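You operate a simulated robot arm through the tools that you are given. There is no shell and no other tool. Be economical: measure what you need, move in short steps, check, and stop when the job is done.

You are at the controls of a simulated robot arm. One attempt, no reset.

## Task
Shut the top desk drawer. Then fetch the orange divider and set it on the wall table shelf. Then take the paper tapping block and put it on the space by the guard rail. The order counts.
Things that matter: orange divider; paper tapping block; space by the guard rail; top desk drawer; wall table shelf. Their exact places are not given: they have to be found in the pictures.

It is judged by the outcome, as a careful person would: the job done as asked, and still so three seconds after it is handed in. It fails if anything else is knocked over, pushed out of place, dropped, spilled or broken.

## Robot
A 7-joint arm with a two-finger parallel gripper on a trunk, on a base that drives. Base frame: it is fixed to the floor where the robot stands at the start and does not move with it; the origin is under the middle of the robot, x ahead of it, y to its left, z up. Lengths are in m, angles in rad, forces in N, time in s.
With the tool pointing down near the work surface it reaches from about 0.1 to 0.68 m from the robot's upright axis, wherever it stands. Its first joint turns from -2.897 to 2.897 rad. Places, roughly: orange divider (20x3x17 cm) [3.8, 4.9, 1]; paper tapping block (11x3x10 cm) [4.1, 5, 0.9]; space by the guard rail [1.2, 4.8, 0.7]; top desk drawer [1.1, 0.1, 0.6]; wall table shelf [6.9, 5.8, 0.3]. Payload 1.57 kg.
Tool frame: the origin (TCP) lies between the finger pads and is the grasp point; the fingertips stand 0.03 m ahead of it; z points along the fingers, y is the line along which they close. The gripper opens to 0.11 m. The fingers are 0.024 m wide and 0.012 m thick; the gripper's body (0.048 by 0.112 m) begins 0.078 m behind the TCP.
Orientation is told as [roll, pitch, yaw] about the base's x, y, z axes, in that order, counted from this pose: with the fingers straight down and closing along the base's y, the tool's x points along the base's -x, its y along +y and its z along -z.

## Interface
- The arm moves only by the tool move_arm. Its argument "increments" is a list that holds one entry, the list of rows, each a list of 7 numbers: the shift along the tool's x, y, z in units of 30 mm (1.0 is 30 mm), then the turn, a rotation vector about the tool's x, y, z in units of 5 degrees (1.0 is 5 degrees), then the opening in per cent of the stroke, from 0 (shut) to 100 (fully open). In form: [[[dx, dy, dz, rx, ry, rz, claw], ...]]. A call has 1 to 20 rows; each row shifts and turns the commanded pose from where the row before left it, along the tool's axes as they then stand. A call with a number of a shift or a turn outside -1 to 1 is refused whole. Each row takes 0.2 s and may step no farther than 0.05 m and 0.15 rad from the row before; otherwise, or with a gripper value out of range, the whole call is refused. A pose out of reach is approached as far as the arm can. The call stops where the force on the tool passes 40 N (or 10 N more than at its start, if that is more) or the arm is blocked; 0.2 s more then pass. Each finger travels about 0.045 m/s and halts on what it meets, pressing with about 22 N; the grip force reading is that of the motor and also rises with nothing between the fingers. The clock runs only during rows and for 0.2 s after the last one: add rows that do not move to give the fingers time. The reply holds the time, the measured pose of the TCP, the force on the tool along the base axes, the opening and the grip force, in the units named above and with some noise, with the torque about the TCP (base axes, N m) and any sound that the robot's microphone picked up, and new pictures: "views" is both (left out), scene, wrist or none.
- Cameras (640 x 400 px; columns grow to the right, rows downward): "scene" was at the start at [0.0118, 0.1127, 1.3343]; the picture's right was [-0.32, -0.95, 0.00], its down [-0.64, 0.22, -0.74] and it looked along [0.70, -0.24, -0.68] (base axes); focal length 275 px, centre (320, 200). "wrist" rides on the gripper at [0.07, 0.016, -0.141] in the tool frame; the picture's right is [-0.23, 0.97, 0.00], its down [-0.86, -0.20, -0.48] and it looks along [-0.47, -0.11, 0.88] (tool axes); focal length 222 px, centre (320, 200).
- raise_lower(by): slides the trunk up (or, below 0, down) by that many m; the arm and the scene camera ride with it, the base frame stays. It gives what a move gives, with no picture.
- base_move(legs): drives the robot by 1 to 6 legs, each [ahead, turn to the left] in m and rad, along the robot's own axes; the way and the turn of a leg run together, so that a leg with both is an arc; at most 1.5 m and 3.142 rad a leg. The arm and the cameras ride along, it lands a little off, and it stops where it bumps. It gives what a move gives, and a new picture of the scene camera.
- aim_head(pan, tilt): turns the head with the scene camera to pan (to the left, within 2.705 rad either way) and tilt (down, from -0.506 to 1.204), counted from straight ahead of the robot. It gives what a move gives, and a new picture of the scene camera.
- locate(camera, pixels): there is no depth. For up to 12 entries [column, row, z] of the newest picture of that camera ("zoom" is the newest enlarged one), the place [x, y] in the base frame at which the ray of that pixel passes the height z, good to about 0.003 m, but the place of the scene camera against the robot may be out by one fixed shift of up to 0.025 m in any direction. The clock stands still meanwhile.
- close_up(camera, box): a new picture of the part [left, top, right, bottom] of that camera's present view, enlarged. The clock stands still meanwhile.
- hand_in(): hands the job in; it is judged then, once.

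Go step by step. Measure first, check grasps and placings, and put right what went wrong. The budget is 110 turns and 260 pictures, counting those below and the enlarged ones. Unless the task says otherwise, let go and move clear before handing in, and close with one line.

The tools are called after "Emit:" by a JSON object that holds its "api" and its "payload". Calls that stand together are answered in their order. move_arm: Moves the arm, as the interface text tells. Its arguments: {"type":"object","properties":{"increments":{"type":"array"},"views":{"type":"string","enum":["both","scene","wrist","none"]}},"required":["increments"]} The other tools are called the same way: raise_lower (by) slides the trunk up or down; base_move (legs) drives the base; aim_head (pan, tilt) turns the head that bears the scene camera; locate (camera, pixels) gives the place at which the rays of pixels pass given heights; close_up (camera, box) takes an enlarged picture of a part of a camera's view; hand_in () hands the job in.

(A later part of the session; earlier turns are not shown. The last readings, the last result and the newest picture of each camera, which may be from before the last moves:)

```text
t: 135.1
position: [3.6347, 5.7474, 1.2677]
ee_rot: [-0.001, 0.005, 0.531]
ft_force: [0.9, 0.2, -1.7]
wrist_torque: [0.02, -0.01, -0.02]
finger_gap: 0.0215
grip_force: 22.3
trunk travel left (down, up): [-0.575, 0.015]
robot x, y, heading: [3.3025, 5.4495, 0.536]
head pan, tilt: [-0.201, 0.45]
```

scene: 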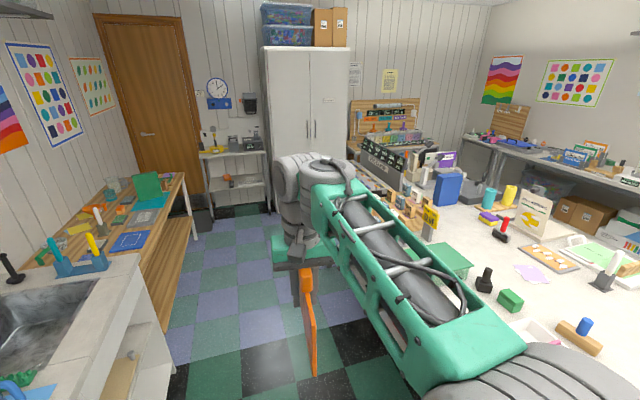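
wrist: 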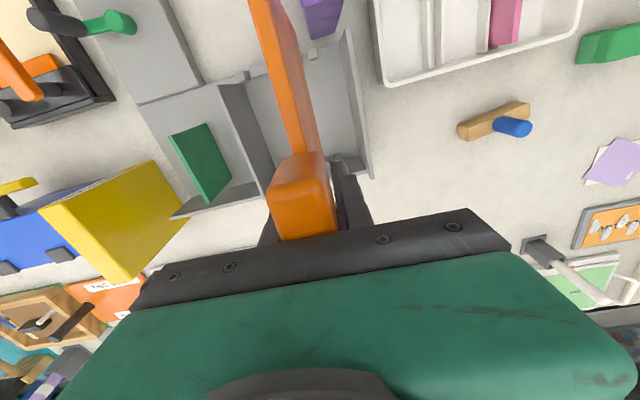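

Aisle ahead is free. Driving 1.5 m further along and looking right behind the work table.

Emit:
{"api": "base_move", "payload": {"legs": [[0, 0.06], [1.4, 0]]}}

Emit:
{"api": "aim_head", "payload": {"pan": -0.75, "tilt": 0.55}}

```text
t: 142.4
position: [4.7615, 6.5445, 1.268]
ee_rot: [-0.002, 0.003, 0.592]
ft_force: [1.2, -0.1, -0.1]
wrist_torque: [0.03, -0.04, 0.0]
finger_gap: 0.0218
grip_force: 21.3
trunk travel left (down, up): [-0.575, 0.015]
robot x, y, heading: [4.448, 6.2302, 0.594]
head pan, tilt: [-0.201, 0.45]
```

scene: 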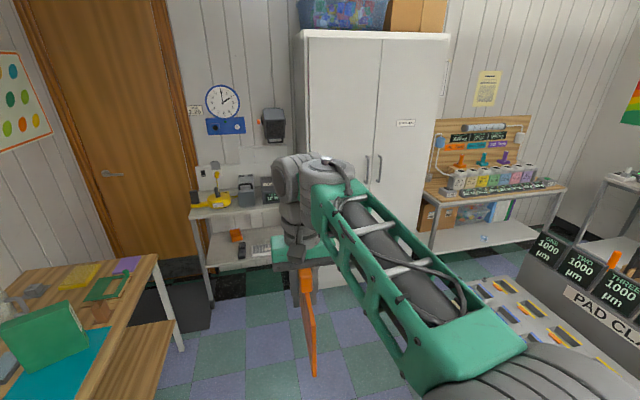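

```text
t: 143.4
position: [4.7625, 6.5443, 1.2677]
ee_rot: [-0.001, 0.005, 0.592]
ft_force: [0.7, 0.0, -0.3]
wrist_torque: [0.02, -0.03, 0.01]
finger_gap: 0.0213
grip_force: 22.9
trunk travel left (down, up): [-0.575, 0.015]
robot x, y, heading: [4.4467, 6.2273, 0.594]
head pan, tilt: [-0.75, 0.55]
```

scene: 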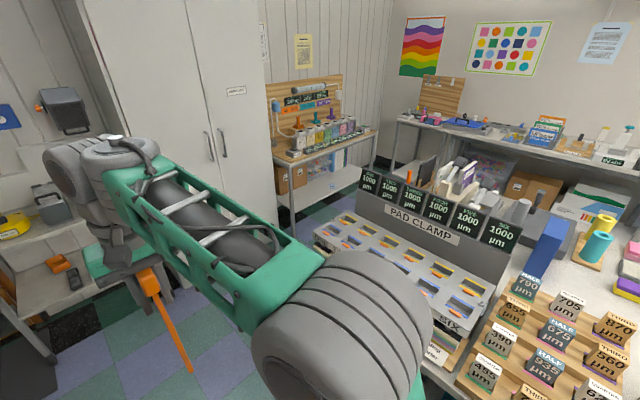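

The wall table at (325,150) has a lower shelf at (320,190) with free space. Measuring it.

Emit:
{"api": "close_up", "payload": {"camera": "scene", "box": [255, 80, 415, 230]}}

Emit:
{"api": "locate", "payload": {"camera": "scene", "pixels": [[325, 193, 0.3], [293, 210, 0.3], [362, 168, 0.3], [290, 163, 0.7], [378, 128, 0.7], [293, 240, 0.0], [352, 195, 0.0], [275, 165, 0.7]]}}

```text
2.67 times, centred on (335, 155) of scene
```

zoom: 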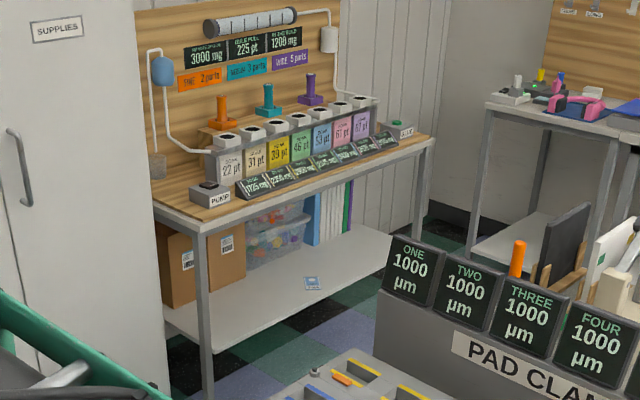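

```text
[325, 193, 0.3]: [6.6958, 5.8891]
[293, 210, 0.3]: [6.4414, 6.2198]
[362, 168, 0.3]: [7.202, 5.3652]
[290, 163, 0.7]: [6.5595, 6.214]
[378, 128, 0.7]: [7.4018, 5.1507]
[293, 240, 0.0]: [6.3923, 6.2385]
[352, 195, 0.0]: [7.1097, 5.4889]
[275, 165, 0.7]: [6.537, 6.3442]
```

The shelf's front edge runs from about (6.44,6.22) to (7.2,5.37), with a clear front strip; the hand must enter horizontally under the tabletop. I'll go 0.6 m further and look right between the work table's end and this wall table.

Emit:
{"api": "base_move", "payload": {"legs": [[0.6, 0]]}}

Emit:
{"api": "aim_head", "payload": {"pan": -1.2, "tilt": 0.7}}

```text
t: 146.8
position: [5.259, 6.8842, 1.2668]
ee_rot: [-0.002, 0.004, 0.595]
ft_force: [0.2, -0.1, -1.2]
wrist_torque: [0.0, -0.01, 0.01]
finger_gap: 0.0215
grip_force: 22.1
trunk travel left (down, up): [-0.575, 0.015]
robot x, y, heading: [4.9474, 6.569, 0.599]
head pan, tilt: [-0.75, 0.55]
```

scene: 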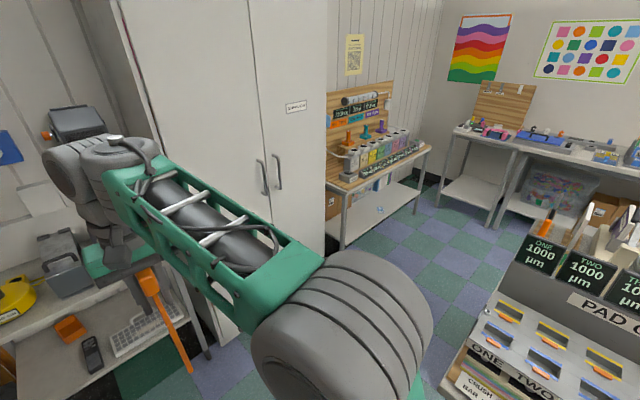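

```text
t: 147.7
position: [5.2587, 6.8838, 1.2667]
ee_rot: [0.0, 0.004, 0.594]
ft_force: [1.0, 0.1, -1.4]
wrist_torque: [-0.01, -0.01, 0.02]
finger_gap: 0.0217
grip_force: 21.9
trunk travel left (down, up): [-0.575, 0.015]
robot x, y, heading: [4.9464, 6.5682, 0.603]
head pan, tilt: [-1.201, 0.7]
```

scene: 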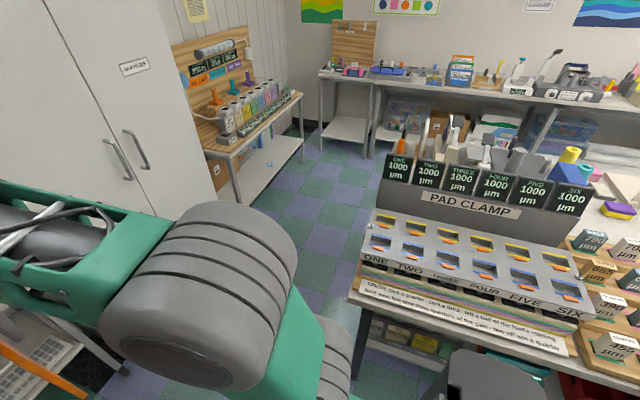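

Emit:
{"api": "locate", "payload": {"camera": "scene", "pixels": [[350, 297, 0.8], [378, 200, 0.8], [240, 205, 0.0], [303, 160, 0.0], [238, 153, 0.7], [300, 95, 0.7], [302, 135, 0.3], [250, 195, 0.3], [357, 375, 0.0], [368, 157, 0.0], [160, 228, 0.0], [330, 140, 0.0]]}}

Emit:
{"api": "close_up", "payload": {"camera": "scene", "box": [190, 50, 390, 230]}}

```text
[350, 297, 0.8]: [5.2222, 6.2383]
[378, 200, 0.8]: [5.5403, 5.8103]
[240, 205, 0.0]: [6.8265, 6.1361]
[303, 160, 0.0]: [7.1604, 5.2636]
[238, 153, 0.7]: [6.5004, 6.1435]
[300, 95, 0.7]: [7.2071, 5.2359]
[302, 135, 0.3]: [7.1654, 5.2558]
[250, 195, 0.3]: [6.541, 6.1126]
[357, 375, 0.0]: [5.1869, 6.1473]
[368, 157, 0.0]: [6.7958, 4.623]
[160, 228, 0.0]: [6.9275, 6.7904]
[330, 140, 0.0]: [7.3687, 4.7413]
```

```text
2.22 times, centred on (290, 140) of scene
```

zoom: 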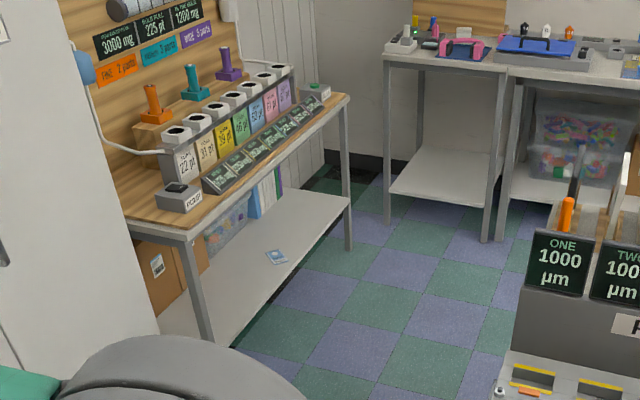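

The aisle between the table end (u≈7.87) and the shelf front is about 1 m wide. Before entering I'll check the cabinet's front and the free part of the shelf.

Emit:
{"api": "locate", "payload": {"camera": "scene", "pixels": [[270, 165, 0.31], [272, 142, 0.31], [262, 155, 0.31], [302, 130, 0.3], [240, 175, 0.31]]}}

Emit:
{"api": "aim_head", "payload": {"pan": -0.75, "tilt": 1.05}}

```text
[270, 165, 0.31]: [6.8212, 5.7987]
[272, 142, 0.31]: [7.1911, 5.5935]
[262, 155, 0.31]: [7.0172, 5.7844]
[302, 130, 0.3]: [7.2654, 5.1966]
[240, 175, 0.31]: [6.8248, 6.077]
```

```text
t: 148.6
position: [5.2584, 6.8845, 1.2684]
ee_rot: [-0.001, 0.003, 0.595]
ft_force: [0.4, -0.5, -1.1]
wrist_torque: [0.01, 0.02, 0.0]
finger_gap: 0.0216
grip_force: 22.3
trunk travel left (down, up): [-0.575, 0.015]
robot x, y, heading: [4.9455, 6.5684, 0.597]
head pan, tilt: [-0.75, 1.051]
```

scene: 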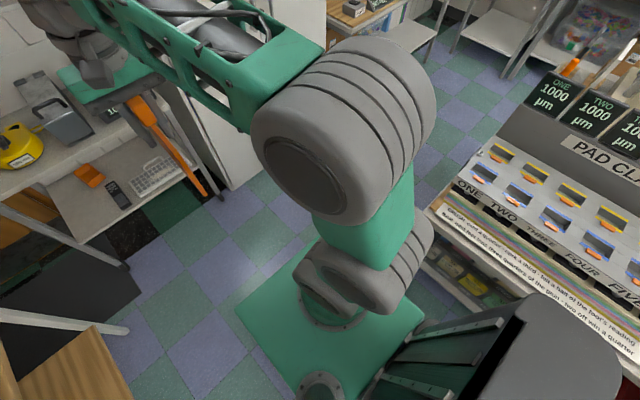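

Emit:
{"api": "locate", "payload": {"camera": "scene", "pixels": [[233, 190, 0.0], [218, 197, 0.0], [345, 25, 0.0], [130, 268, 0.0], [125, 328, 0.0], [40, 185, 0.9], [430, 210, 0.8]]}}

Emit:
{"api": "aim_head", "payload": {"pan": -1.0, "tilt": 0.6}}

Emit:
{"api": "close_up", "payload": {"camera": "scene", "box": [230, 60, 390, 180]}}

```text
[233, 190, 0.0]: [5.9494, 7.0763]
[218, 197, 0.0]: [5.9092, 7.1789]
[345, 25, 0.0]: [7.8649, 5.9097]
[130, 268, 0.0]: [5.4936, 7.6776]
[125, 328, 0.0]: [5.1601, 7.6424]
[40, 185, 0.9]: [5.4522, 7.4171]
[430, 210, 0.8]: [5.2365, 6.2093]
```

```text
t: 149.5
position: [5.2583, 6.8837, 1.2673]
ee_rot: [-0.003, 0.003, 0.597]
ft_force: [-0.7, -0.7, -1.1]
wrist_torque: [0.01, -0.01, 0.02]
finger_gap: 0.0214
grip_force: 22.1
trunk travel left (down, up): [-0.575, 0.015]
robot x, y, heading: [4.9483, 6.5692, 0.607]
head pan, tilt: [-1.0, 0.6]
```

scene: 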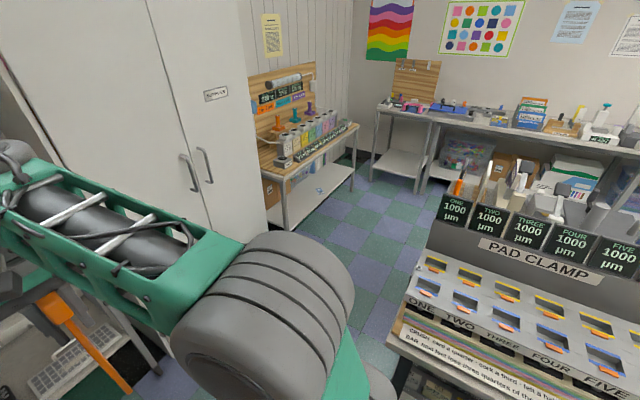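

```text
3.33 times, centred on (310, 120) of scene
```

zoom: 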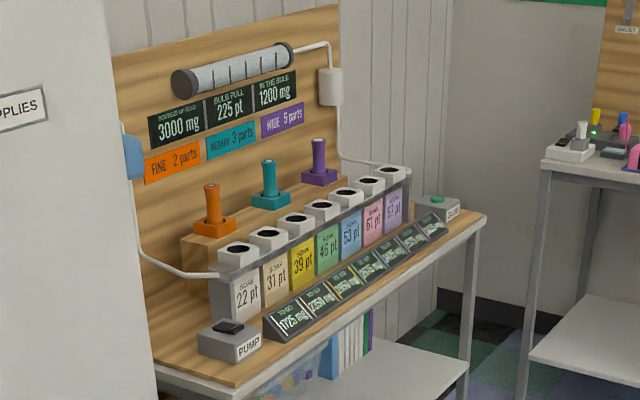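

Cabinet front is at u≈8.93, flush with the wall table, so the aisle is free. I'll drive into it, heading parallel to the shelf.

Emit:
{"api": "base_move", "payload": {"legs": [[0, -0.79], [0.5, 0], [0, -0.78], [0.9, 0]]}}

Emit:
{"api": "aim_head", "payload": {"pan": 0.9, "tilt": 0.75}}

```text
t: 160.9
position: [6.2784, 5.4164, 1.2681]
ee_rot: [-0.002, 0.005, -0.963]
ft_force: [-0.4, -1.2, -1.8]
wrist_torque: [-0.02, -0.02, -0.05]
finger_gap: 0.0217
grip_force: 22.1
trunk travel left (down, up): [-0.575, 0.015]
robot x, y, heading: [5.9579, 5.7297, -0.96]
head pan, tilt: [-1.0, 0.6]
```

scene: 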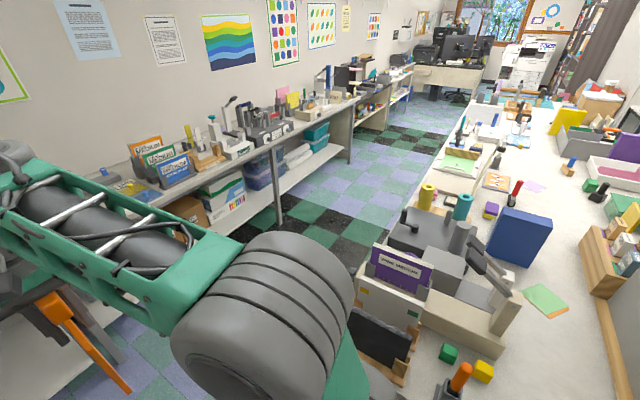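

```text
t: 162.8
position: [6.2794, 5.4185, 1.2668]
ee_rot: [-0.001, 0.002, -0.962]
ft_force: [0.2, 0.4, -2.0]
wrist_torque: [-0.02, -0.01, -0.01]
finger_gap: 0.0215
grip_force: 22.3
trunk travel left (down, up): [-0.575, 0.015]
robot x, y, heading: [5.9595, 5.7242, -0.958]
head pan, tilt: [0.901, 0.75]
```

scene: 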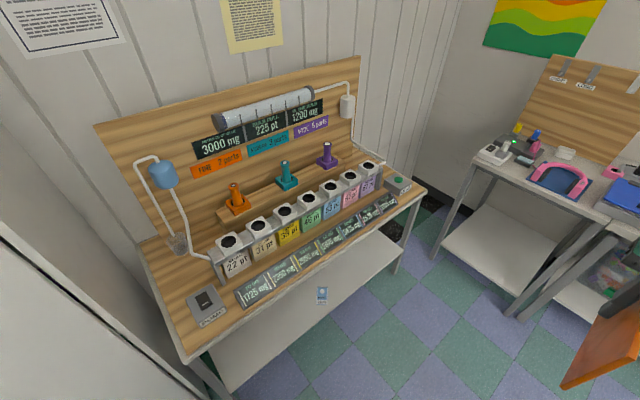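

Now a good view of the wall table. Measuring tabletop front, shelf front, right leg and the small card at (322,294).

Emit:
{"api": "locate", "payload": {"camera": "scene", "pixels": [[190, 360, 0.72], [425, 193, 0.72], [232, 392, 0.3], [403, 268, 0.3], [315, 330, 0.3], [322, 294, 0.3], [378, 235, 0.3], [400, 272, 0.0], [185, 362, 0.75], [232, 392, 0.25]]}}

Emit:
{"api": "close_up", "payload": {"camera": "scene", "box": [180, 170, 440, 400]}}

```text
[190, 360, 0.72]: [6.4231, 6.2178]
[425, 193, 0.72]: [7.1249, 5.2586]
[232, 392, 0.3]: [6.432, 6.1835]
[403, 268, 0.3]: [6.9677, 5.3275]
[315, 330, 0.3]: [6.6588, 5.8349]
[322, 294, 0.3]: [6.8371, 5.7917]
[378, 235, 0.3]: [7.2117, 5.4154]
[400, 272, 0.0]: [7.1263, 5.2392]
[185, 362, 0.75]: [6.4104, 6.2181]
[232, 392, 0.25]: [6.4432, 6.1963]
```

```text
1.74 times, centred on (310, 285) of scene
```

zoom: 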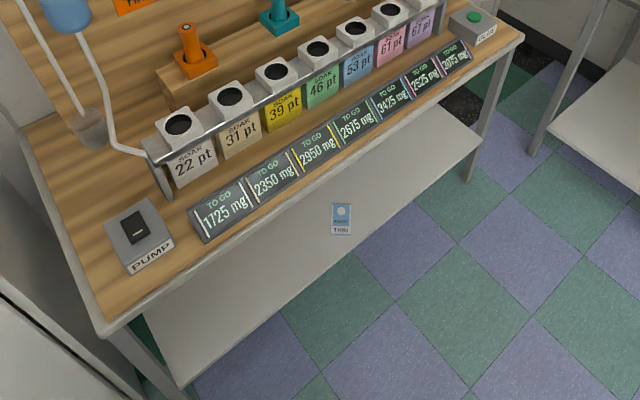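

Front plane of both tabletop and shelf is at u≈8.86, shelf top z≈0.25–0.3. I'll swing the arm to the robot's left (toward the shelf) on an arc of radius 0.44 m, staying high.

Emit:
{"api": "move_arm", "payload": {"increments": [[[0, 1, 0, 0, 0, -0.78, 0], [0, 1, 0, 0, 0, -0.78, 0], [0, 1, 0, 0, 0, -0.78, 0], [0, 1, 0, 0, 0, -0.78, 0], [0, 1, 0, 0, 0, -0.78, 0], [0, 1, 0, 0, 0, -0.78, 0], [0, 1, 0, 0, 0, -0.78, 0], [0, 1, 0, 0, 0, -0.78, 0], [0, 1, 0, 0, 0, -0.78, 0], [0, 1, 0, 0, 0, -0.78, 0], [0, 1, 0, 0, 0, -0.78, 0], [0, 1, 0, 0, 0, -0.78, 0], [0, 1, 0, 0, 0, -0.78, 0], [0, 1, 0, 0, 0, -0.78, 0], [0, 1, 0, 0, 0, -0.78, 0], [0, 1, 0, 0, 0, -0.78, 0], [0, 1, 0, 0, 0, -0.78, 0], [0, 1, 0, 0, 0, -0.78, 0], [0, 1, 0, 0, 0, -0.78, 0], [0, 1, 0, 0, 0, -0.78, 0]]], "views": "none"}}

Emit:
{"api": "close_up", "payload": {"camera": "scene", "box": [290, 275, 350, 312]}}

```text
t: 167.0
position: [6.4526, 5.9438, 1.2678]
ee_rot: [0.004, 0.004, 0.401]
ft_force: [-0.1, 0.5, -1.5]
wrist_torque: [0.0, -0.02, 0.0]
finger_gap: 0.0213
grip_force: 22.3
trunk travel left (down, up): [-0.575, 0.015]
robot x, y, heading: [5.9546, 5.7264, -0.958]
head pan, tilt: [0.901, 0.75]
```

```text
10.67 times, centred on (320, 294) of scene
```

zoom: 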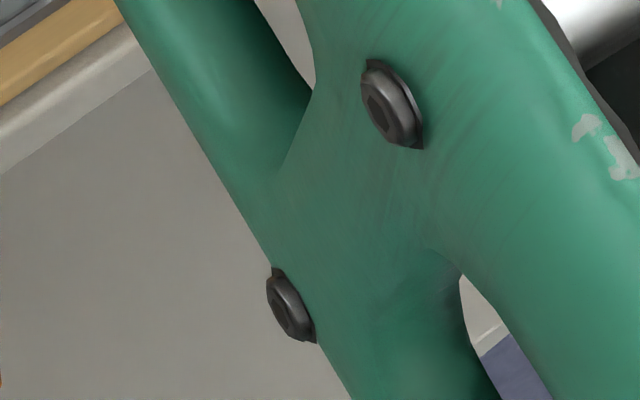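

TCP is at u≈8.70, radius 0.54. Now I yaw the hand by −78° and then tilt it to horizontal so that the plate lies flat ahead; first the yaw and half of the tilt.

Emit:
{"api": "move_arm", "payload": {"increments": [[[0, 0, 0, 0, 0, 1, 0], [0, 0, 0, 0, 0, 1, 0], [0, 0, 0, 0, 0, 1, 0], [0, 0, 0, 0, 0, 1, 0], [0, 0, 0, 0, 0, 1, 0], [0, 0, 0, 0, 0, 1, 0], [0, 0, 0, 0, 0, 1, 0], [0, 0, 0, 0, 0, 1, 0], [0, 0, 0, 0, 0, 1, 0], [0, 0, 0, 0, 0, 1, 0], [0, 0, 0, 0, 0, 1, 0], [0, 0, 0, 0, 0, 1, 0], [0, 0, 0, 0, 0, 1, 0], [0, 0, 0, 0, 0, 1, 0], [0, 0, 0, 0, 0, 1, 0], [0, 0, 0, 0, 0, 0.6, 0], [0, 0, 0, 0, 0, 0, 0]]], "views": "none"}}

Emit:
{"api": "move_arm", "payload": {"increments": [[[0, 0, 0, -1, 0, 0, 0], [0, 0, 0, -1, 0, 0, 0], [0, 0, 0, -1, 0, 0, 0], [0, 0, 0, -1, 0, 0, 0], [0, 0, 0, -1, 0, 0, 0], [0, 0, 0, -1, 0, 0, 0], [0, 0, 0, -1, 0, 0, 0], [0, 0, 0, -1, 0, 0, 0], [0, 0, 0, -1, 0, 0, 0], [0, 0, 0, 0, 0, 0, 0]]]}}

```text
t: 170.6
position: [6.4512, 5.9458, 1.2678]
ee_rot: [-0.003, 0.003, -0.964]
ft_force: [0.7, -0.5, -2.2]
wrist_torque: [-0.03, 0.03, -0.01]
finger_gap: 0.0215
grip_force: 22.5
trunk travel left (down, up): [-0.575, 0.015]
robot x, y, heading: [5.9581, 5.726, -0.962]
head pan, tilt: [0.901, 0.75]
```

```text
t: 172.8
position: [6.4532, 5.9582, 1.3915]
ee_rot: [0.616, -0.001, -0.966]
ft_force: [0.5, 0.0, -0.3]
wrist_torque: [-0.04, 0.03, 0.03]
finger_gap: 0.0216
grip_force: 21.7
out of reach, approached as far as the arm can: row 5, 6, 7, 8, 9
trunk travel left (down, up): [-0.575, 0.015]
robot x, y, heading: [5.958, 5.727, -0.955]
head pan, tilt: [0.901, 0.75]
```

scene: 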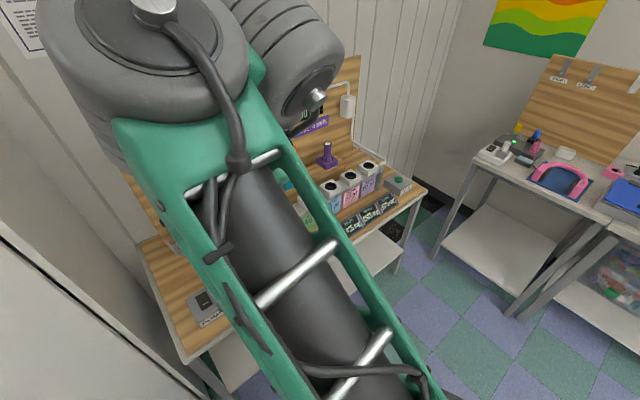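
wrist: 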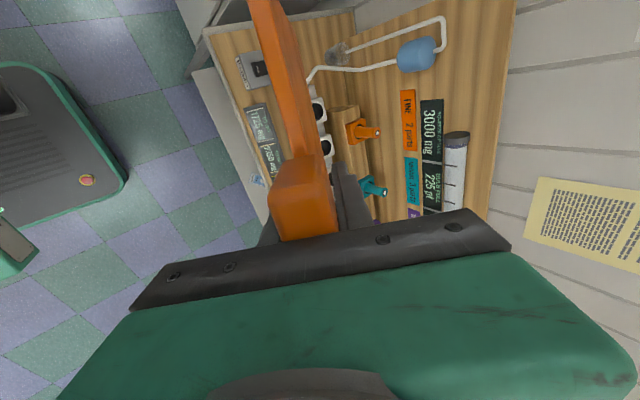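

The tilt stalled at 35° with the hand drifting up: that pose is out of reach this high. I'll undo the tilt, lower the trunk fully and try tilting at working height.

Emit:
{"api": "move_arm", "payload": {"increments": [[[0, 0, 0, 1, 0, 0, 0], [0, 0, 0, 1, 0, 0, 0], [0, 0, 0, 1, 0, 0, 0], [0, 0, 0, 1, 0, 0, 0], [0, 0, 0, 1, 0, 0, 0], [0, 0, 0, 1, 0, 0, 0], [0, 0, 0, 1, 0, 0, 0], [0, -0.5, 1, 0, 0, 0, 0], [0, -0.5, 1, 0, 0, 0, 0], [0, -0.5, 1, 0, 0, 0, 0], [0, -0.5, 1, 0, 0, 0, 0], [0, -0.5, 1, 0, 0, 0, 0], [0, 0, 1, 0, 0, 0, 0], [0, 0, 1, 0, 0, 0, 0], [0, 0, 0, 0, 0, 0, 0]]], "views": "scene"}}

```text
t: 176.0
position: [6.4063, 5.9274, 1.166]
ee_rot: [0.116, 0.001, -0.965]
ft_force: [-0.8, -0.2, -1.3]
wrist_torque: [-0.04, 0.03, 0.03]
finger_gap: 0.0215
grip_force: 21.7
out of reach, approached as far as the arm can: row 6, 7
trunk travel left (down, up): [-0.575, 0.015]
robot x, y, heading: [5.9591, 5.7269, -0.961]
head pan, tilt: [0.901, 0.75]
```

scene: 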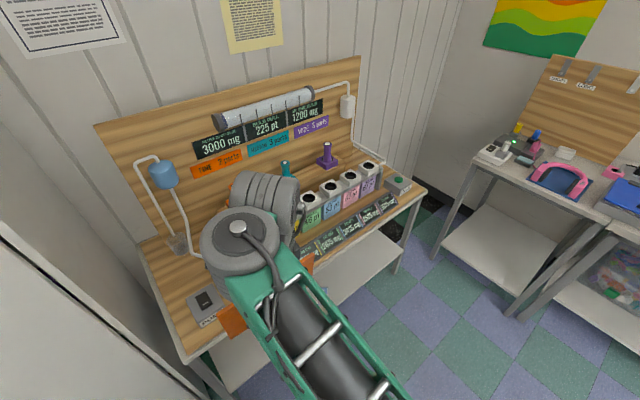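

The hand is nearly vertical again at u≈8.65, 20 cm in front of the table. I'll drive 0.52 m on to the shelf's free part and lower the trunk fully.

Emit:
{"api": "base_move", "payload": {"legs": [[0.52, 0]]}}

Emit:
{"api": "raise_lower", "payload": {"by": -0.4}}

Emit:
{"api": "aim_head", "payload": {"pan": 1.3, "tilt": 0.85}}

```text
t: 179.1
position: [6.7115, 5.4945, 1.1663]
ee_rot: [0.114, 0.003, -0.963]
ft_force: [-0.9, 0.0, -0.3]
wrist_torque: [-0.04, 0.0, 0.03]
finger_gap: 0.0215
grip_force: 21.4
trunk travel left (down, up): [-0.575, 0.015]
robot x, y, heading: [6.2633, 5.2925, -0.959]
head pan, tilt: [0.901, 0.75]
```

scene: 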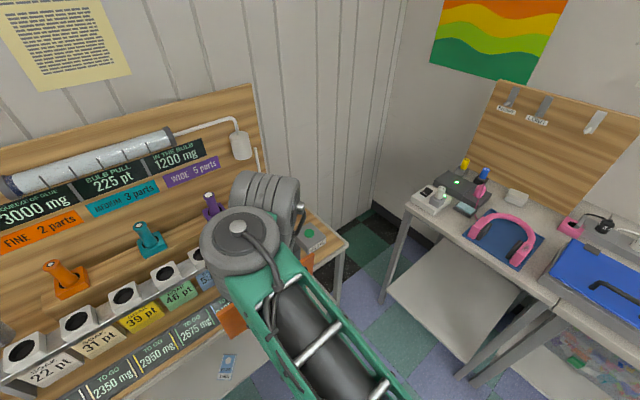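

```text
t: 182.9
position: [6.7097, 5.4946, 0.7658]
ee_rot: [0.114, 0.002, -0.963]
ft_force: [0.2, -0.7, -1.0]
wrist_torque: [0.02, -0.03, -0.03]
finger_gap: 0.0215
grip_force: 21.8
trunk travel left (down, up): [-0.175, 0.415]
robot x, y, heading: [6.2589, 5.2922, -0.959]
head pan, tilt: [0.901, 0.75]
```

```text
t: 183.8
position: [6.711, 5.4947, 0.7663]
ee_rot: [0.114, 0.001, -0.962]
ft_force: [0.0, 0.0, -0.9]
wrist_torque: [0.01, 0.01, -0.01]
finger_gap: 0.0213
grip_force: 21.7
trunk travel left (down, up): [-0.175, 0.415]
robot x, y, heading: [6.2647, 5.2972, -0.96]
head pan, tilt: [1.3, 0.85]
```

scene: 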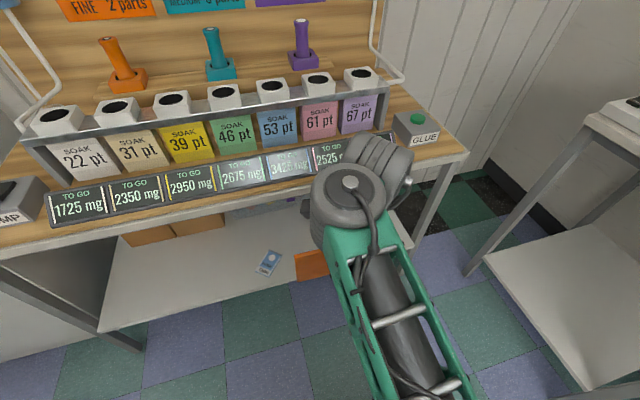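

Nothing touched. Lowering the trunk the rest (hand to z≈0.59) and tilting stepwise here.

Emit:
{"api": "raise_lower", "payload": {"by": -0.175}}

Emit:
{"api": "move_arm", "payload": {"increments": [[[0, 0, 0, -1, 0, 0, 0], [0, 0, 0, -1, 0, 0, 0], [0, 0, 0, -1, 0, 0, 0], [0, 0, 0, -1, 0, 0, 0], [0, 0, 0, -1, 0, 0, 0], [0, 0, 0, -1, 0, 0, 0], [0, 0, 0, 0, 0, 0, 0]]]}}

```text
t: 185.7
position: [6.7095, 5.4944, 0.5918]
ee_rot: [0.113, 0.003, -0.962]
ft_force: [0.8, 0.0, -1.0]
wrist_torque: [-0.01, -0.01, -0.03]
finger_gap: 0.0214
grip_force: 21.7
trunk travel left (down, up): [0.0, 0.59]
robot x, y, heading: [6.2613, 5.2932, -0.963]
head pan, tilt: [1.3, 0.85]
```

```text
t: 187.3
position: [6.6966, 5.5431, 0.7652]
ee_rot: [0.629, -0.007, -0.97]
ft_force: [0.2, -0.7, -1.5]
wrist_torque: [-0.01, -0.01, 0.0]
finger_gap: 0.0214
grip_force: 21.7
out of reach, approached as far as the arm can: row 1, 2, 3, 4, 5, 6
trunk travel left (down, up): [0.0, 0.59]
robot x, y, heading: [6.2635, 5.292, -0.957]
head pan, tilt: [1.3, 0.85]
```

scene: 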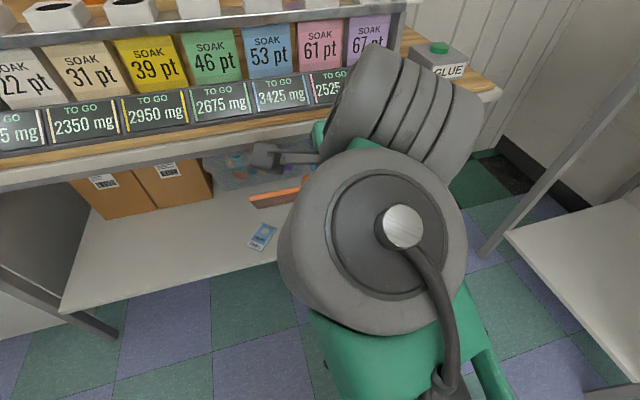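
wrist: 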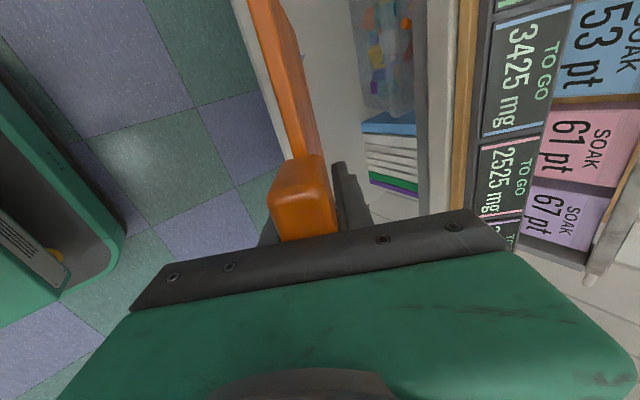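

Same stall, so a joint limit is in play at this yaw. I'll undo the tilt and swing the yaw the other way round (+180°), which should give the wrist joint more room.

Emit:
{"api": "move_arm", "payload": {"increments": [[[0, 0, 0, 1, 0, 0, 0], [0, 0, 0, 1, 0, 0, 0], [0, 0, 0, 1, 0, 0, 0], [0, 0, 0, 1, 0, 0, 0], [0, 0, 0, 1, 0, 0, 0], [0, 0, 0, 1, 0, 0, 0], [0, 0, 0, 1, 0, 0, 0], [0, 0, 0, 0.2, 0, 0, 0], [0, 0, 0.7, 0, 0, 0, 0], [0, 0, 0.7, 0, 0, 0, 0], [0, 0, 0.7, 0, 0, 0, 0], [0, 0, 0.7, 0, 0, 0, 0], [0, 0, 0, 0, 0, 0, 0]]], "views": "none"}}

Emit:
{"api": "move_arm", "payload": {"increments": [[[0, 0, 0, 0, 0, -1, 0], [0, 0, 0, 0, 0, -1, 0], [0, 0, 0, 0, 0, -1, 0], [0, 0, 0, 0, 0, -1, 0], [0, 0, 0, 0, 0, -1, 0], [0, 0, 0, 0, 0, -1, 0], [0, 0, 0, 0, 0, -1, 0], [0, 0, 0, 0, 0, -1, 0], [0, 0, 0, 0, 0, -1, 0], [0, 0, 0, 0, 0, -1, 0], [0, 0, 0, 0, 0, -1, 0], [0, 0, 0, 0, 0, -1, 0], [0, 0, 0, 0, 0, -1, 0], [0, 0, 0, 0, 0, -1, 0], [0, 0, 0, 0, 0, -1, 0], [0, 0, 0, 0, 0, -1, 0], [0, 0, 0, 0, 0, -1, 0], [0, 0, 0, 0, 0, -1, 0]]], "views": "scene"}}

```text
t: 190.1
position: [6.705, 5.5539, 0.6853]
ee_rot: [0.059, 0.008, -0.962]
ft_force: [-0.4, -0.3, -0.4]
wrist_torque: [-0.01, -0.04, 0.0]
finger_gap: 0.0219
grip_force: 22.2
out of reach, approached as far as the arm can: row 5
trunk travel left (down, up): [0.0, 0.59]
robot x, y, heading: [6.2614, 5.2931, -0.96]
head pan, tilt: [1.3, 0.85]
```

```text
t: 193.9
position: [6.7065, 5.5518, 0.6845]
ee_rot: [0.005, -0.059, 0.609]
ft_force: [1.3, -0.7, -0.6]
wrist_torque: [0.02, 0.0, 0.0]
finger_gap: 0.0213
grip_force: 22.0
trunk travel left (down, up): [0.0, 0.59]
robot x, y, heading: [6.2648, 5.2924, -0.957]
head pan, tilt: [1.3, 0.85]
```

scene: 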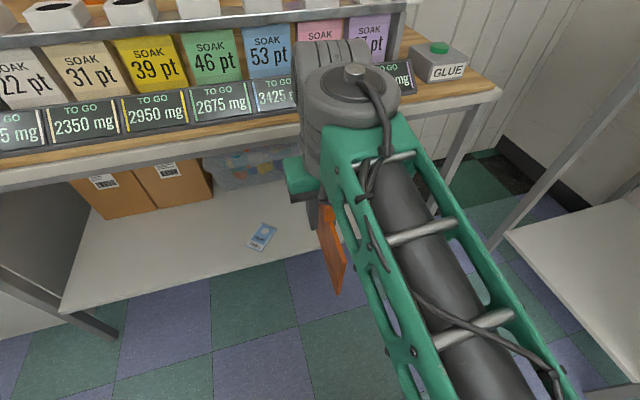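

Yaw went through cleanly. Continuing 90° further, then testing the tilt in the other sense with a few rows.

Emit:
{"api": "move_arm", "payload": {"increments": [[[0, 0, 0, 0, 0, -1, 0], [0, 0, 0, 0, 0, -1, 0], [0, 0, 0, 0, 0, -1, 0], [0, 0, 0, 0, 0, -1, 0], [0, 0, 0, 0, 0, -1, 0], [0, 0, 0, 0, 0, -1, 0], [0, 0, 0, 0, 0, -1, 0], [0, 0, 0, 0, 0, -1, 0], [0, 0, 0, 0, 0, -1, 0], [0, 0, 0, 0, 0, -1, 0], [0, 0, 0, 0, 0, -1, 0], [0, 0, 0, 0, 0, -1, 0], [0, 0, 0, 0, 0, -1, 0], [0, 0, 0, 0, 0, -1, 0], [0, 0, 0, 0, 0, -1, 0], [0, 0, 0, 0, 0, -1, 0], [0, 0, 0, 0, 0, -1, 0], [0, 0, 0, 0, 0, -1, 0]]], "views": "none"}}

Emit:
{"api": "move_arm", "payload": {"increments": [[[0, 0, 0, 1, 0, 0, 0], [0, 0, 0, 1, 0, 0, 0], [0, 0, 0, 1, 0, 0, 0], [0, 0, 0, 1, 0, 0, 0], [0, 0, 0, 0, 0, 0, 0]]], "views": "both"}}

```text
t: 197.7
position: [6.706, 5.5515, 0.6844]
ee_rot: [-0.06, -0.006, 2.18]
ft_force: [0.1, 0.4, -1.7]
wrist_torque: [-0.02, 0.01, -0.01]
finger_gap: 0.0217
grip_force: 22.1
trunk travel left (down, up): [0.0, 0.59]
robot x, y, heading: [6.2646, 5.2961, -0.963]
head pan, tilt: [1.3, 0.85]
```

```text
t: 198.9
position: [6.7065, 5.5522, 0.6842]
ee_rot: [-0.41, -0.007, 2.18]
ft_force: [0.0, -0.2, -1.5]
wrist_torque: [0.0, 0.02, -0.01]
finger_gap: 0.0217
grip_force: 21.6
trunk travel left (down, up): [0.0, 0.59]
robot x, y, heading: [6.2629, 5.2925, -0.955]
head pan, tilt: [1.3, 0.85]
```

scene: 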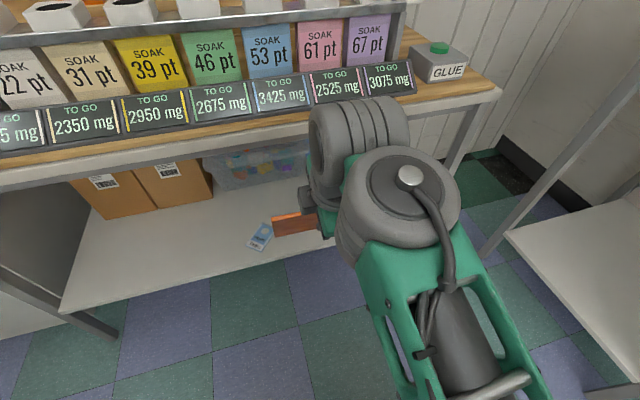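
wrist: 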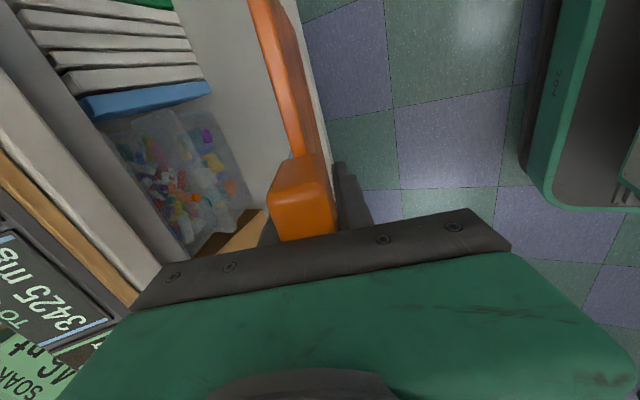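

The tilt works in this sense (0.41 rad, no complaint). Lowering 0.18 m vertically, then tilting further.

Emit:
{"api": "move_arm", "payload": {"increments": [[[0, 0.4, 0.92, 0, 0, 0, 0], [0, 0.4, 0.92, 0, 0, 0, 0], [0, 0.4, 0.92, 0, 0, 0, 0], [0, 0.4, 0.92, 0, 0, 0, 0], [0, 0.4, 0.92, 0, 0, 0, 0], [0, 0.4, 0.92, 0, 0, 0, 0], [0, 0, 0, 1, 0, 0, 0], [0, 0, 0, 1, 0, 0, 0], [0, 0, 0, 1, 0, 0, 0], [0, 0, 0, 1, 0, 0, 0], [0, 0, 0, 1, 0, 0, 0], [0, 0, 0, 1, 0, 0, 0], [0, 0, 0, 0, 0, 0, 0]]], "views": "both"}}

```text
t: 201.7
position: [6.7062, 5.5517, 0.5047]
ee_rot: [-0.931, -0.007, 2.18]
ft_force: [-0.7, 0.3, -1.4]
wrist_torque: [0.01, 0.03, -0.04]
finger_gap: 0.0216
grip_force: 22.0
trunk travel left (down, up): [0.0, 0.59]
robot x, y, heading: [6.2638, 5.2919, -0.956]
head pan, tilt: [1.3, 0.85]
```

scene: 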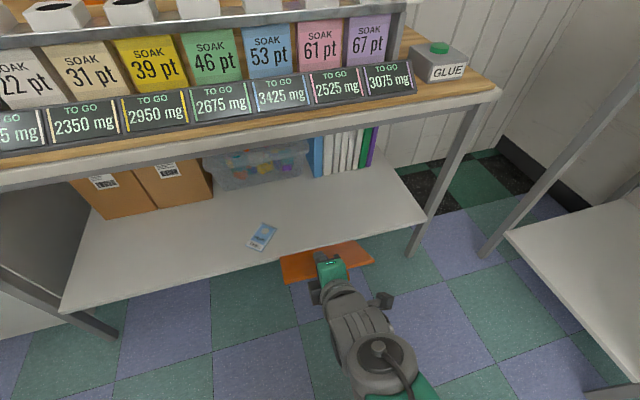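
wrist: 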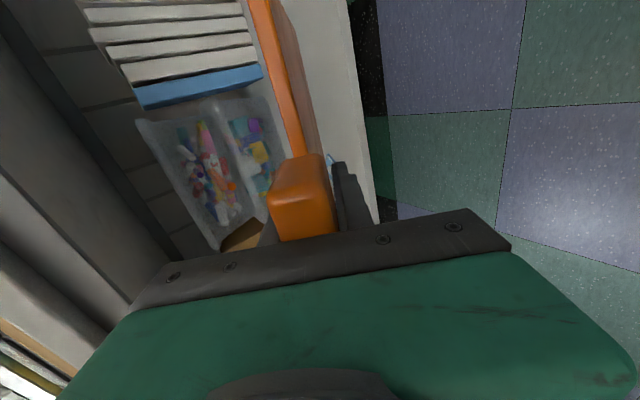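

Very good: the plate is heading under the tabletop. I'll finish the tilt (to ~82°), shift 5 cm right to avoid the little card at (262,237), and lower to z≈0.41.

Emit:
{"api": "move_arm", "payload": {"increments": [[[0.3, 0, 0, 0.95, 0, 0, 0], [0.3, 0, 0, 0.95, 0, 0, 0], [0.3, 0, 0, 0.95, 0, 0, 0], [0.3, 0, 0, 0.95, 0, 0, 0], [0.3, 0, 0, 0.95, 0, 0, 0], [0.3, 0, 0, 0.95, 0, 0, 0], [0, 0.99, 0.14, 0, 0, 0, 0], [0, 0.99, 0.14, 0, 0, 0, 0], [0, 0.99, 0.14, 0, 0, 0, 0], [0, 0, 0, 0, 0, 0, 0]]], "views": "both"}}

Emit:
{"api": "close_up", "payload": {"camera": "scene", "box": [200, 160, 460, 340]}}

```text
t: 203.9
position: [6.7361, 5.5105, 0.4128]
ee_rot: [-1.428, -0.008, 2.178]
ft_force: [-1.3, -1.2, -1.3]
wrist_torque: [0.03, 0.03, -0.01]
finger_gap: 0.0217
grip_force: 22.0
trunk travel left (down, up): [0.0, 0.59]
robot x, y, heading: [6.2647, 5.2918, -0.955]
head pan, tilt: [1.3, 0.85]
```

scene: 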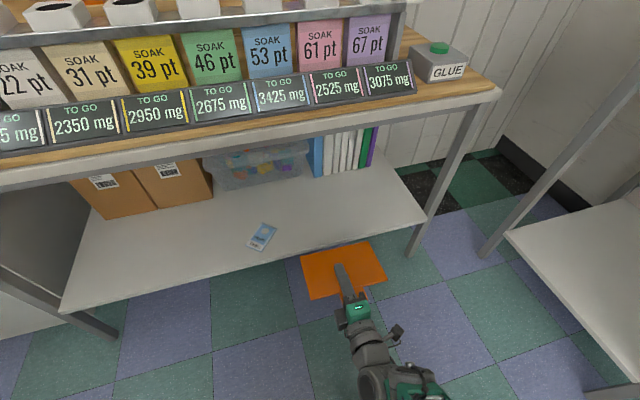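
wrist: 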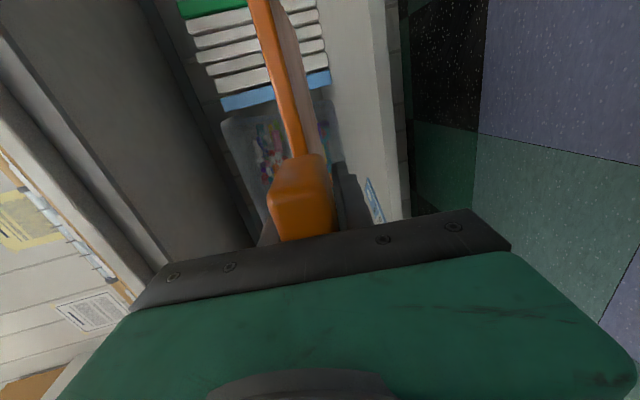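

```text
2.22 times, centred on (330, 250) of scene
```

zoom: 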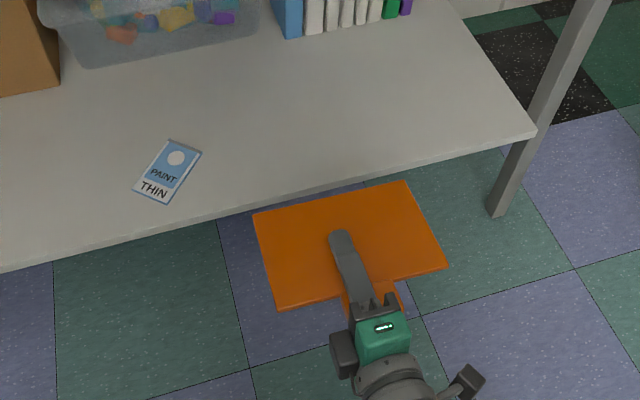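

The plate lies flat, just in front of the shelf edge. Calibrating the scene camera with the plate edge and comparing with the shelf edge.

Emit:
{"api": "locate", "payload": {"camera": "zoom", "pixels": [[330, 198, 0.39], [252, 215, 0.39], [408, 181, 0.39], [230, 218, 0.3], [470, 155, 0.3], [230, 218, 0.25], [470, 155, 0.25], [500, 215, 0.0], [168, 172, 0.3], [168, 172, 0.25]]}}

```text
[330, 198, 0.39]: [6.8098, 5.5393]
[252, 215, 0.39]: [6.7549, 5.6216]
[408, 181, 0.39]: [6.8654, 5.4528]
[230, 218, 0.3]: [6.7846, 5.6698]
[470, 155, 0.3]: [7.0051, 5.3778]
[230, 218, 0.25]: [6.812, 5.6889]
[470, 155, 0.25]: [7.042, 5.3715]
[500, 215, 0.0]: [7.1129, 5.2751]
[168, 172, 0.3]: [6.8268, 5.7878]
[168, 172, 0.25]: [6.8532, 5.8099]
```

The plate extends ~0.105 m ahead of the TCP. Advancing 0.225 m horizontally over the shelf at z≈0.41.

Emit:
{"api": "move_arm", "payload": {"increments": [[[0, -0.14, 0.99, 0, 0, 0, 0], [0, -0.14, 0.99, 0, 0, 0, 0], [0, -0.14, 0.99, 0, 0, 0, 0], [0, -0.14, 0.99, 0, 0, 0, 0], [0, -0.14, 0.99, 0, 0, 0, 0], [0, -0.14, 0.99, 0, 0, 0, 0], [0, -0.14, 0.99, 0, 0, 0, 0], [0, -0.07, 0.5, 0, 0, 0, 0], [0, 0, 0, 0, 0, 0, 0]]], "views": "both"}}

Emit:
{"api": "close_up", "payload": {"camera": "scene", "box": [200, 130, 460, 310]}}

```text
t: 205.9
position: [6.9224, 5.6385, 0.4131]
ee_rot: [-1.429, -0.008, 2.18]
ft_force: [-0.2, -0.4, -0.6]
wrist_torque: [0.0, -0.02, 0.0]
finger_gap: 0.0213
grip_force: 21.8
trunk travel left (down, up): [0.0, 0.59]
robot x, y, heading: [6.2597, 5.2919, -0.956]
head pan, tilt: [1.3, 0.85]
```

scene: 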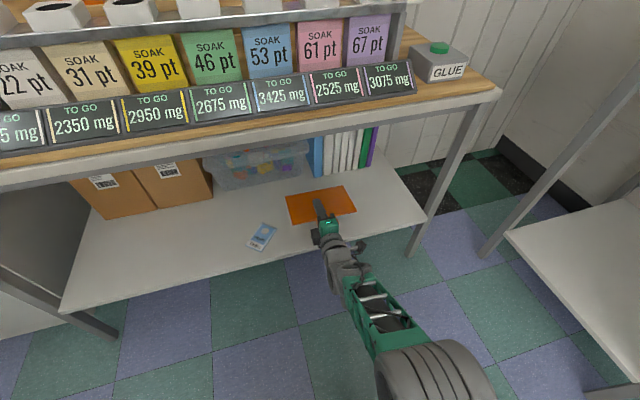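
wrist: 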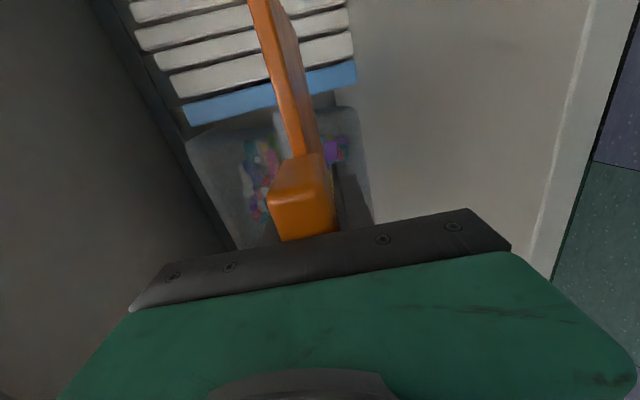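

```text
2.22 times, centred on (330, 220) of scene
```

zoom: 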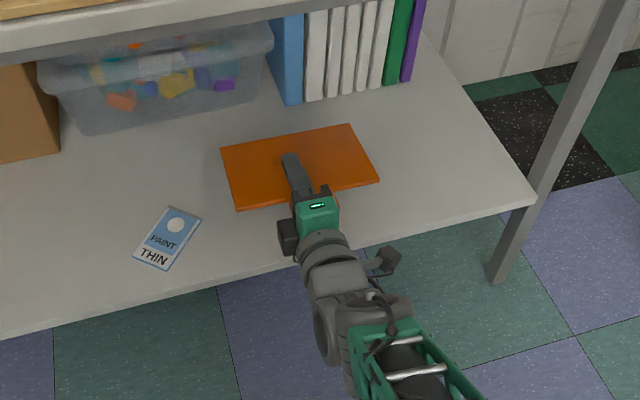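

The plate is well over the shelf. Lowering: first 5 cm, then in fine steps until contact.

Emit:
{"api": "move_arm", "payload": {"increments": [[[0, 0.83, 0.12, 0, 0, 0, 0], [0, 0.83, 0.12, 0, 0, 0, 0], [0, 0.2, 0.03, 0, 0, 0, 0], [0, 0.2, 0.03, 0, 0, 0, 0], [0, 0.2, 0.03, 0, 0, 0, 0], [0, 0, 0, 0, 0, 0, 0]]], "views": "both"}}

Emit:
{"api": "close_up", "payload": {"camera": "scene", "box": [240, 150, 400, 270]}}

```text
t: 207.3
position: [6.9194, 5.6381, 0.3458]
ee_rot: [-1.429, -0.006, 2.179]
ft_force: [0.3, 0.2, -1.6]
wrist_torque: [-0.01, 0.01, 0.0]
finger_gap: 0.0213
grip_force: 21.6
trunk travel left (down, up): [0.0, 0.59]
robot x, y, heading: [6.2638, 5.2942, -0.957]
head pan, tilt: [1.3, 0.85]
```

scene: 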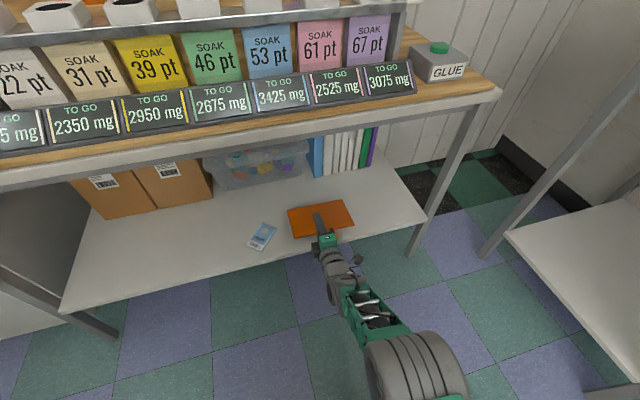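
wrist: 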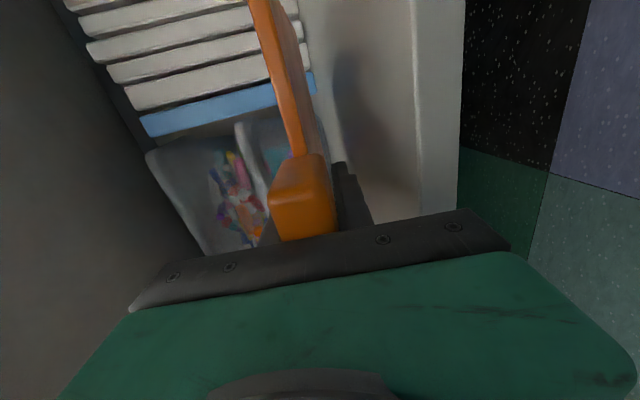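

```text
3.33 times, centred on (320, 210) of scene
```

zoom: 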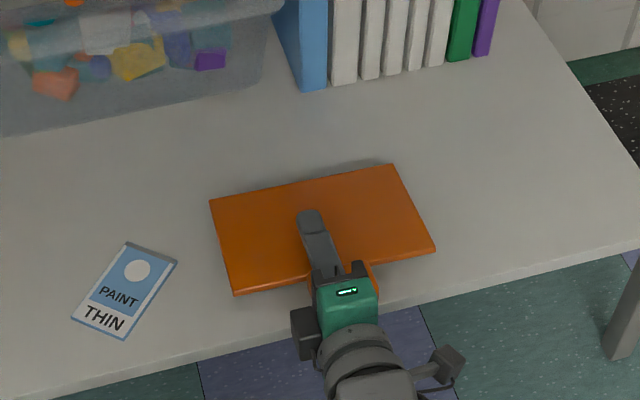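

Still no contact at z 0.346. I'll go 2 cm deeper and continue down in 4 mm steps.

Emit:
{"api": "move_arm", "payload": {"increments": [[[0, -0.1, 0.66, 0, 0, 0, 0], [0, 0.14, 0.02, 0, 0, 0, 0], [0, 0.14, 0.02, 0, 0, 0, 0], [0, 0.14, 0.02, 0, 0, 0, 0], [0, 0.14, 0.02, 0, 0, 0, 0], [0, 0.14, 0.02, 0, 0, 0, 0], [0, 0.14, 0.02, 0, 0, 0, 0], [0, 0, 0, 0, 0, 0, 0]]], "views": "wrist"}}

Emit:
{"api": "close_up", "payload": {"camera": "scene", "box": [240, 150, 400, 270]}}

```text
t: 209.1
position: [6.937, 5.6502, 0.3263]
ee_rot: [-1.441, -0.007, 2.18]
ft_force: [-10.7, -5.6, 21.2]
wrist_torque: [0.12, -0.28, 0.06]
finger_gap: 0.0213
grip_force: 22.3
trunk travel left (down, up): [0.0, 0.59]
robot x, y, heading: [6.2652, 5.2909, -0.958]
head pan, tilt: [1.3, 0.85]
```

wrist: 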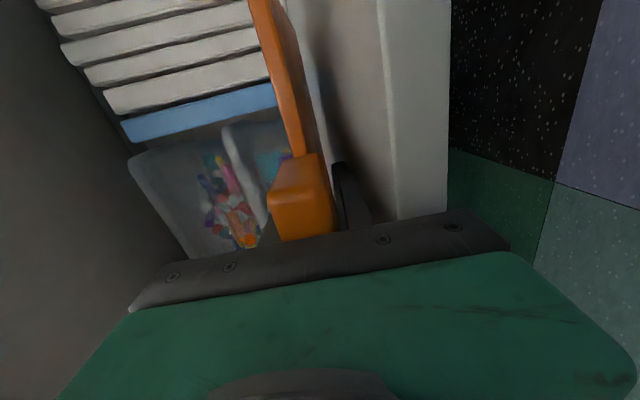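

```text
3.33 times, centred on (320, 210) of scene
```

zoom: 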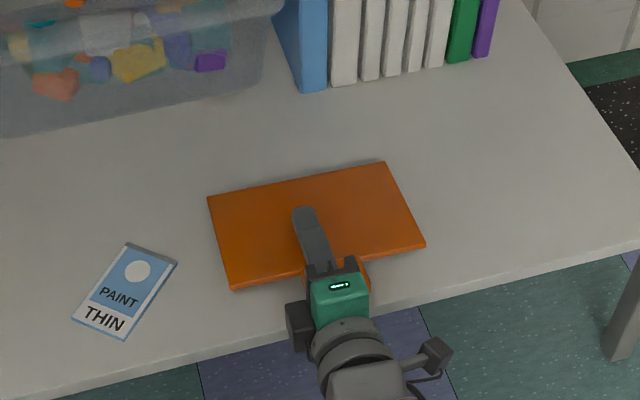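

Contact at z≈0.326 (21 N): the lower finger touches the shelf (z≈0.30). Pulling that finger out flat could drag the plate, so I'll raise 5 cm, go 4 cm deeper and pitch the hand 30° nose-down so the plate's far edge lands first and the finger can slide out like a wedge.

Emit:
{"api": "move_arm", "payload": {"increments": [[[0, -0.8, -0.1, 0, 0, 0, 0], [0, -0.8, -0.1, 0, 0, 0, 0], [0, -0.1, 0.7, 0, 0, 0, 0], [0, -0.09, 0.63, 0, 0, 0, 0], [0, 0, 0, -0.9, 0, 0, 0], [0, 0, 0, -0.9, 0, 0, 0], [0, 0, 0, -0.9, 0, 0, 0], [0, 0, 0, -0.9, 0, 0, 0], [0, 0, 0, -0.9, 0, 0, 0], [0, 0, 0, 0, 0, 0, 0]]], "views": "wrist"}}

Emit:
{"api": "close_up", "payload": {"camera": "scene", "box": [240, 150, 400, 270]}}

```text
t: 211.3
position: [6.9715, 5.6731, 0.3685]
ee_rot: [-1.035, -0.008, 2.18]
ft_force: [0.6, 0.8, -2.1]
wrist_torque: [0.02, -0.01, 0.04]
finger_gap: 0.0215
grip_force: 21.7
trunk travel left (down, up): [0.0, 0.59]
robot x, y, heading: [6.2647, 5.2953, -0.958]
head pan, tilt: [1.3, 0.85]
```

wrist: 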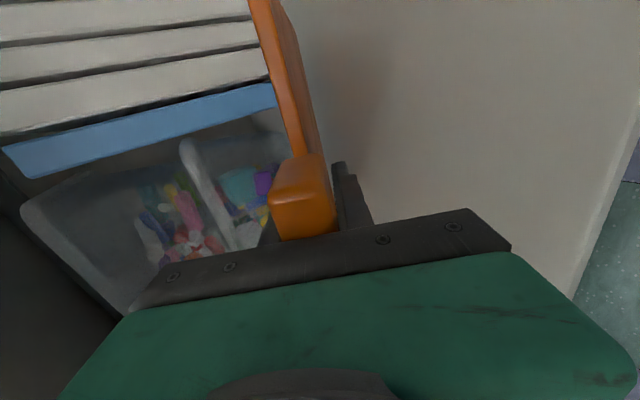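

```text
3.33 times, centred on (320, 210) of scene
```

zoom: 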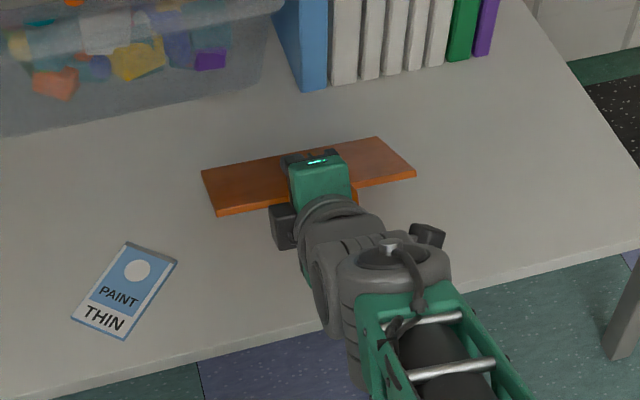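

Posture reached. Lowering in 3 mm steps until the far edge touches.

Emit:
{"api": "move_arm", "payload": {"increments": [[[0, 0.09, 0.05, 0, 0, 0, 0], [0, 0.09, 0.05, 0, 0, 0, 0], [0, 0.09, 0.05, 0, 0, 0, 0], [0, 0.09, 0.05, 0, 0, 0, 0], [0, 0, 0, 0, 0, 0, 0]]], "views": "none"}}

```text
t: 212.5
position: [6.9716, 5.6731, 0.3559]
ee_rot: [-1.036, -0.006, 2.181]
ft_force: [0.5, -0.3, -1.2]
wrist_torque: [0.0, 0.04, -0.01]
finger_gap: 0.0215
grip_force: 21.9
trunk travel left (down, up): [0.0, 0.59]
robot x, y, heading: [6.2658, 5.2946, -0.961]
head pan, tilt: [1.3, 0.85]
```

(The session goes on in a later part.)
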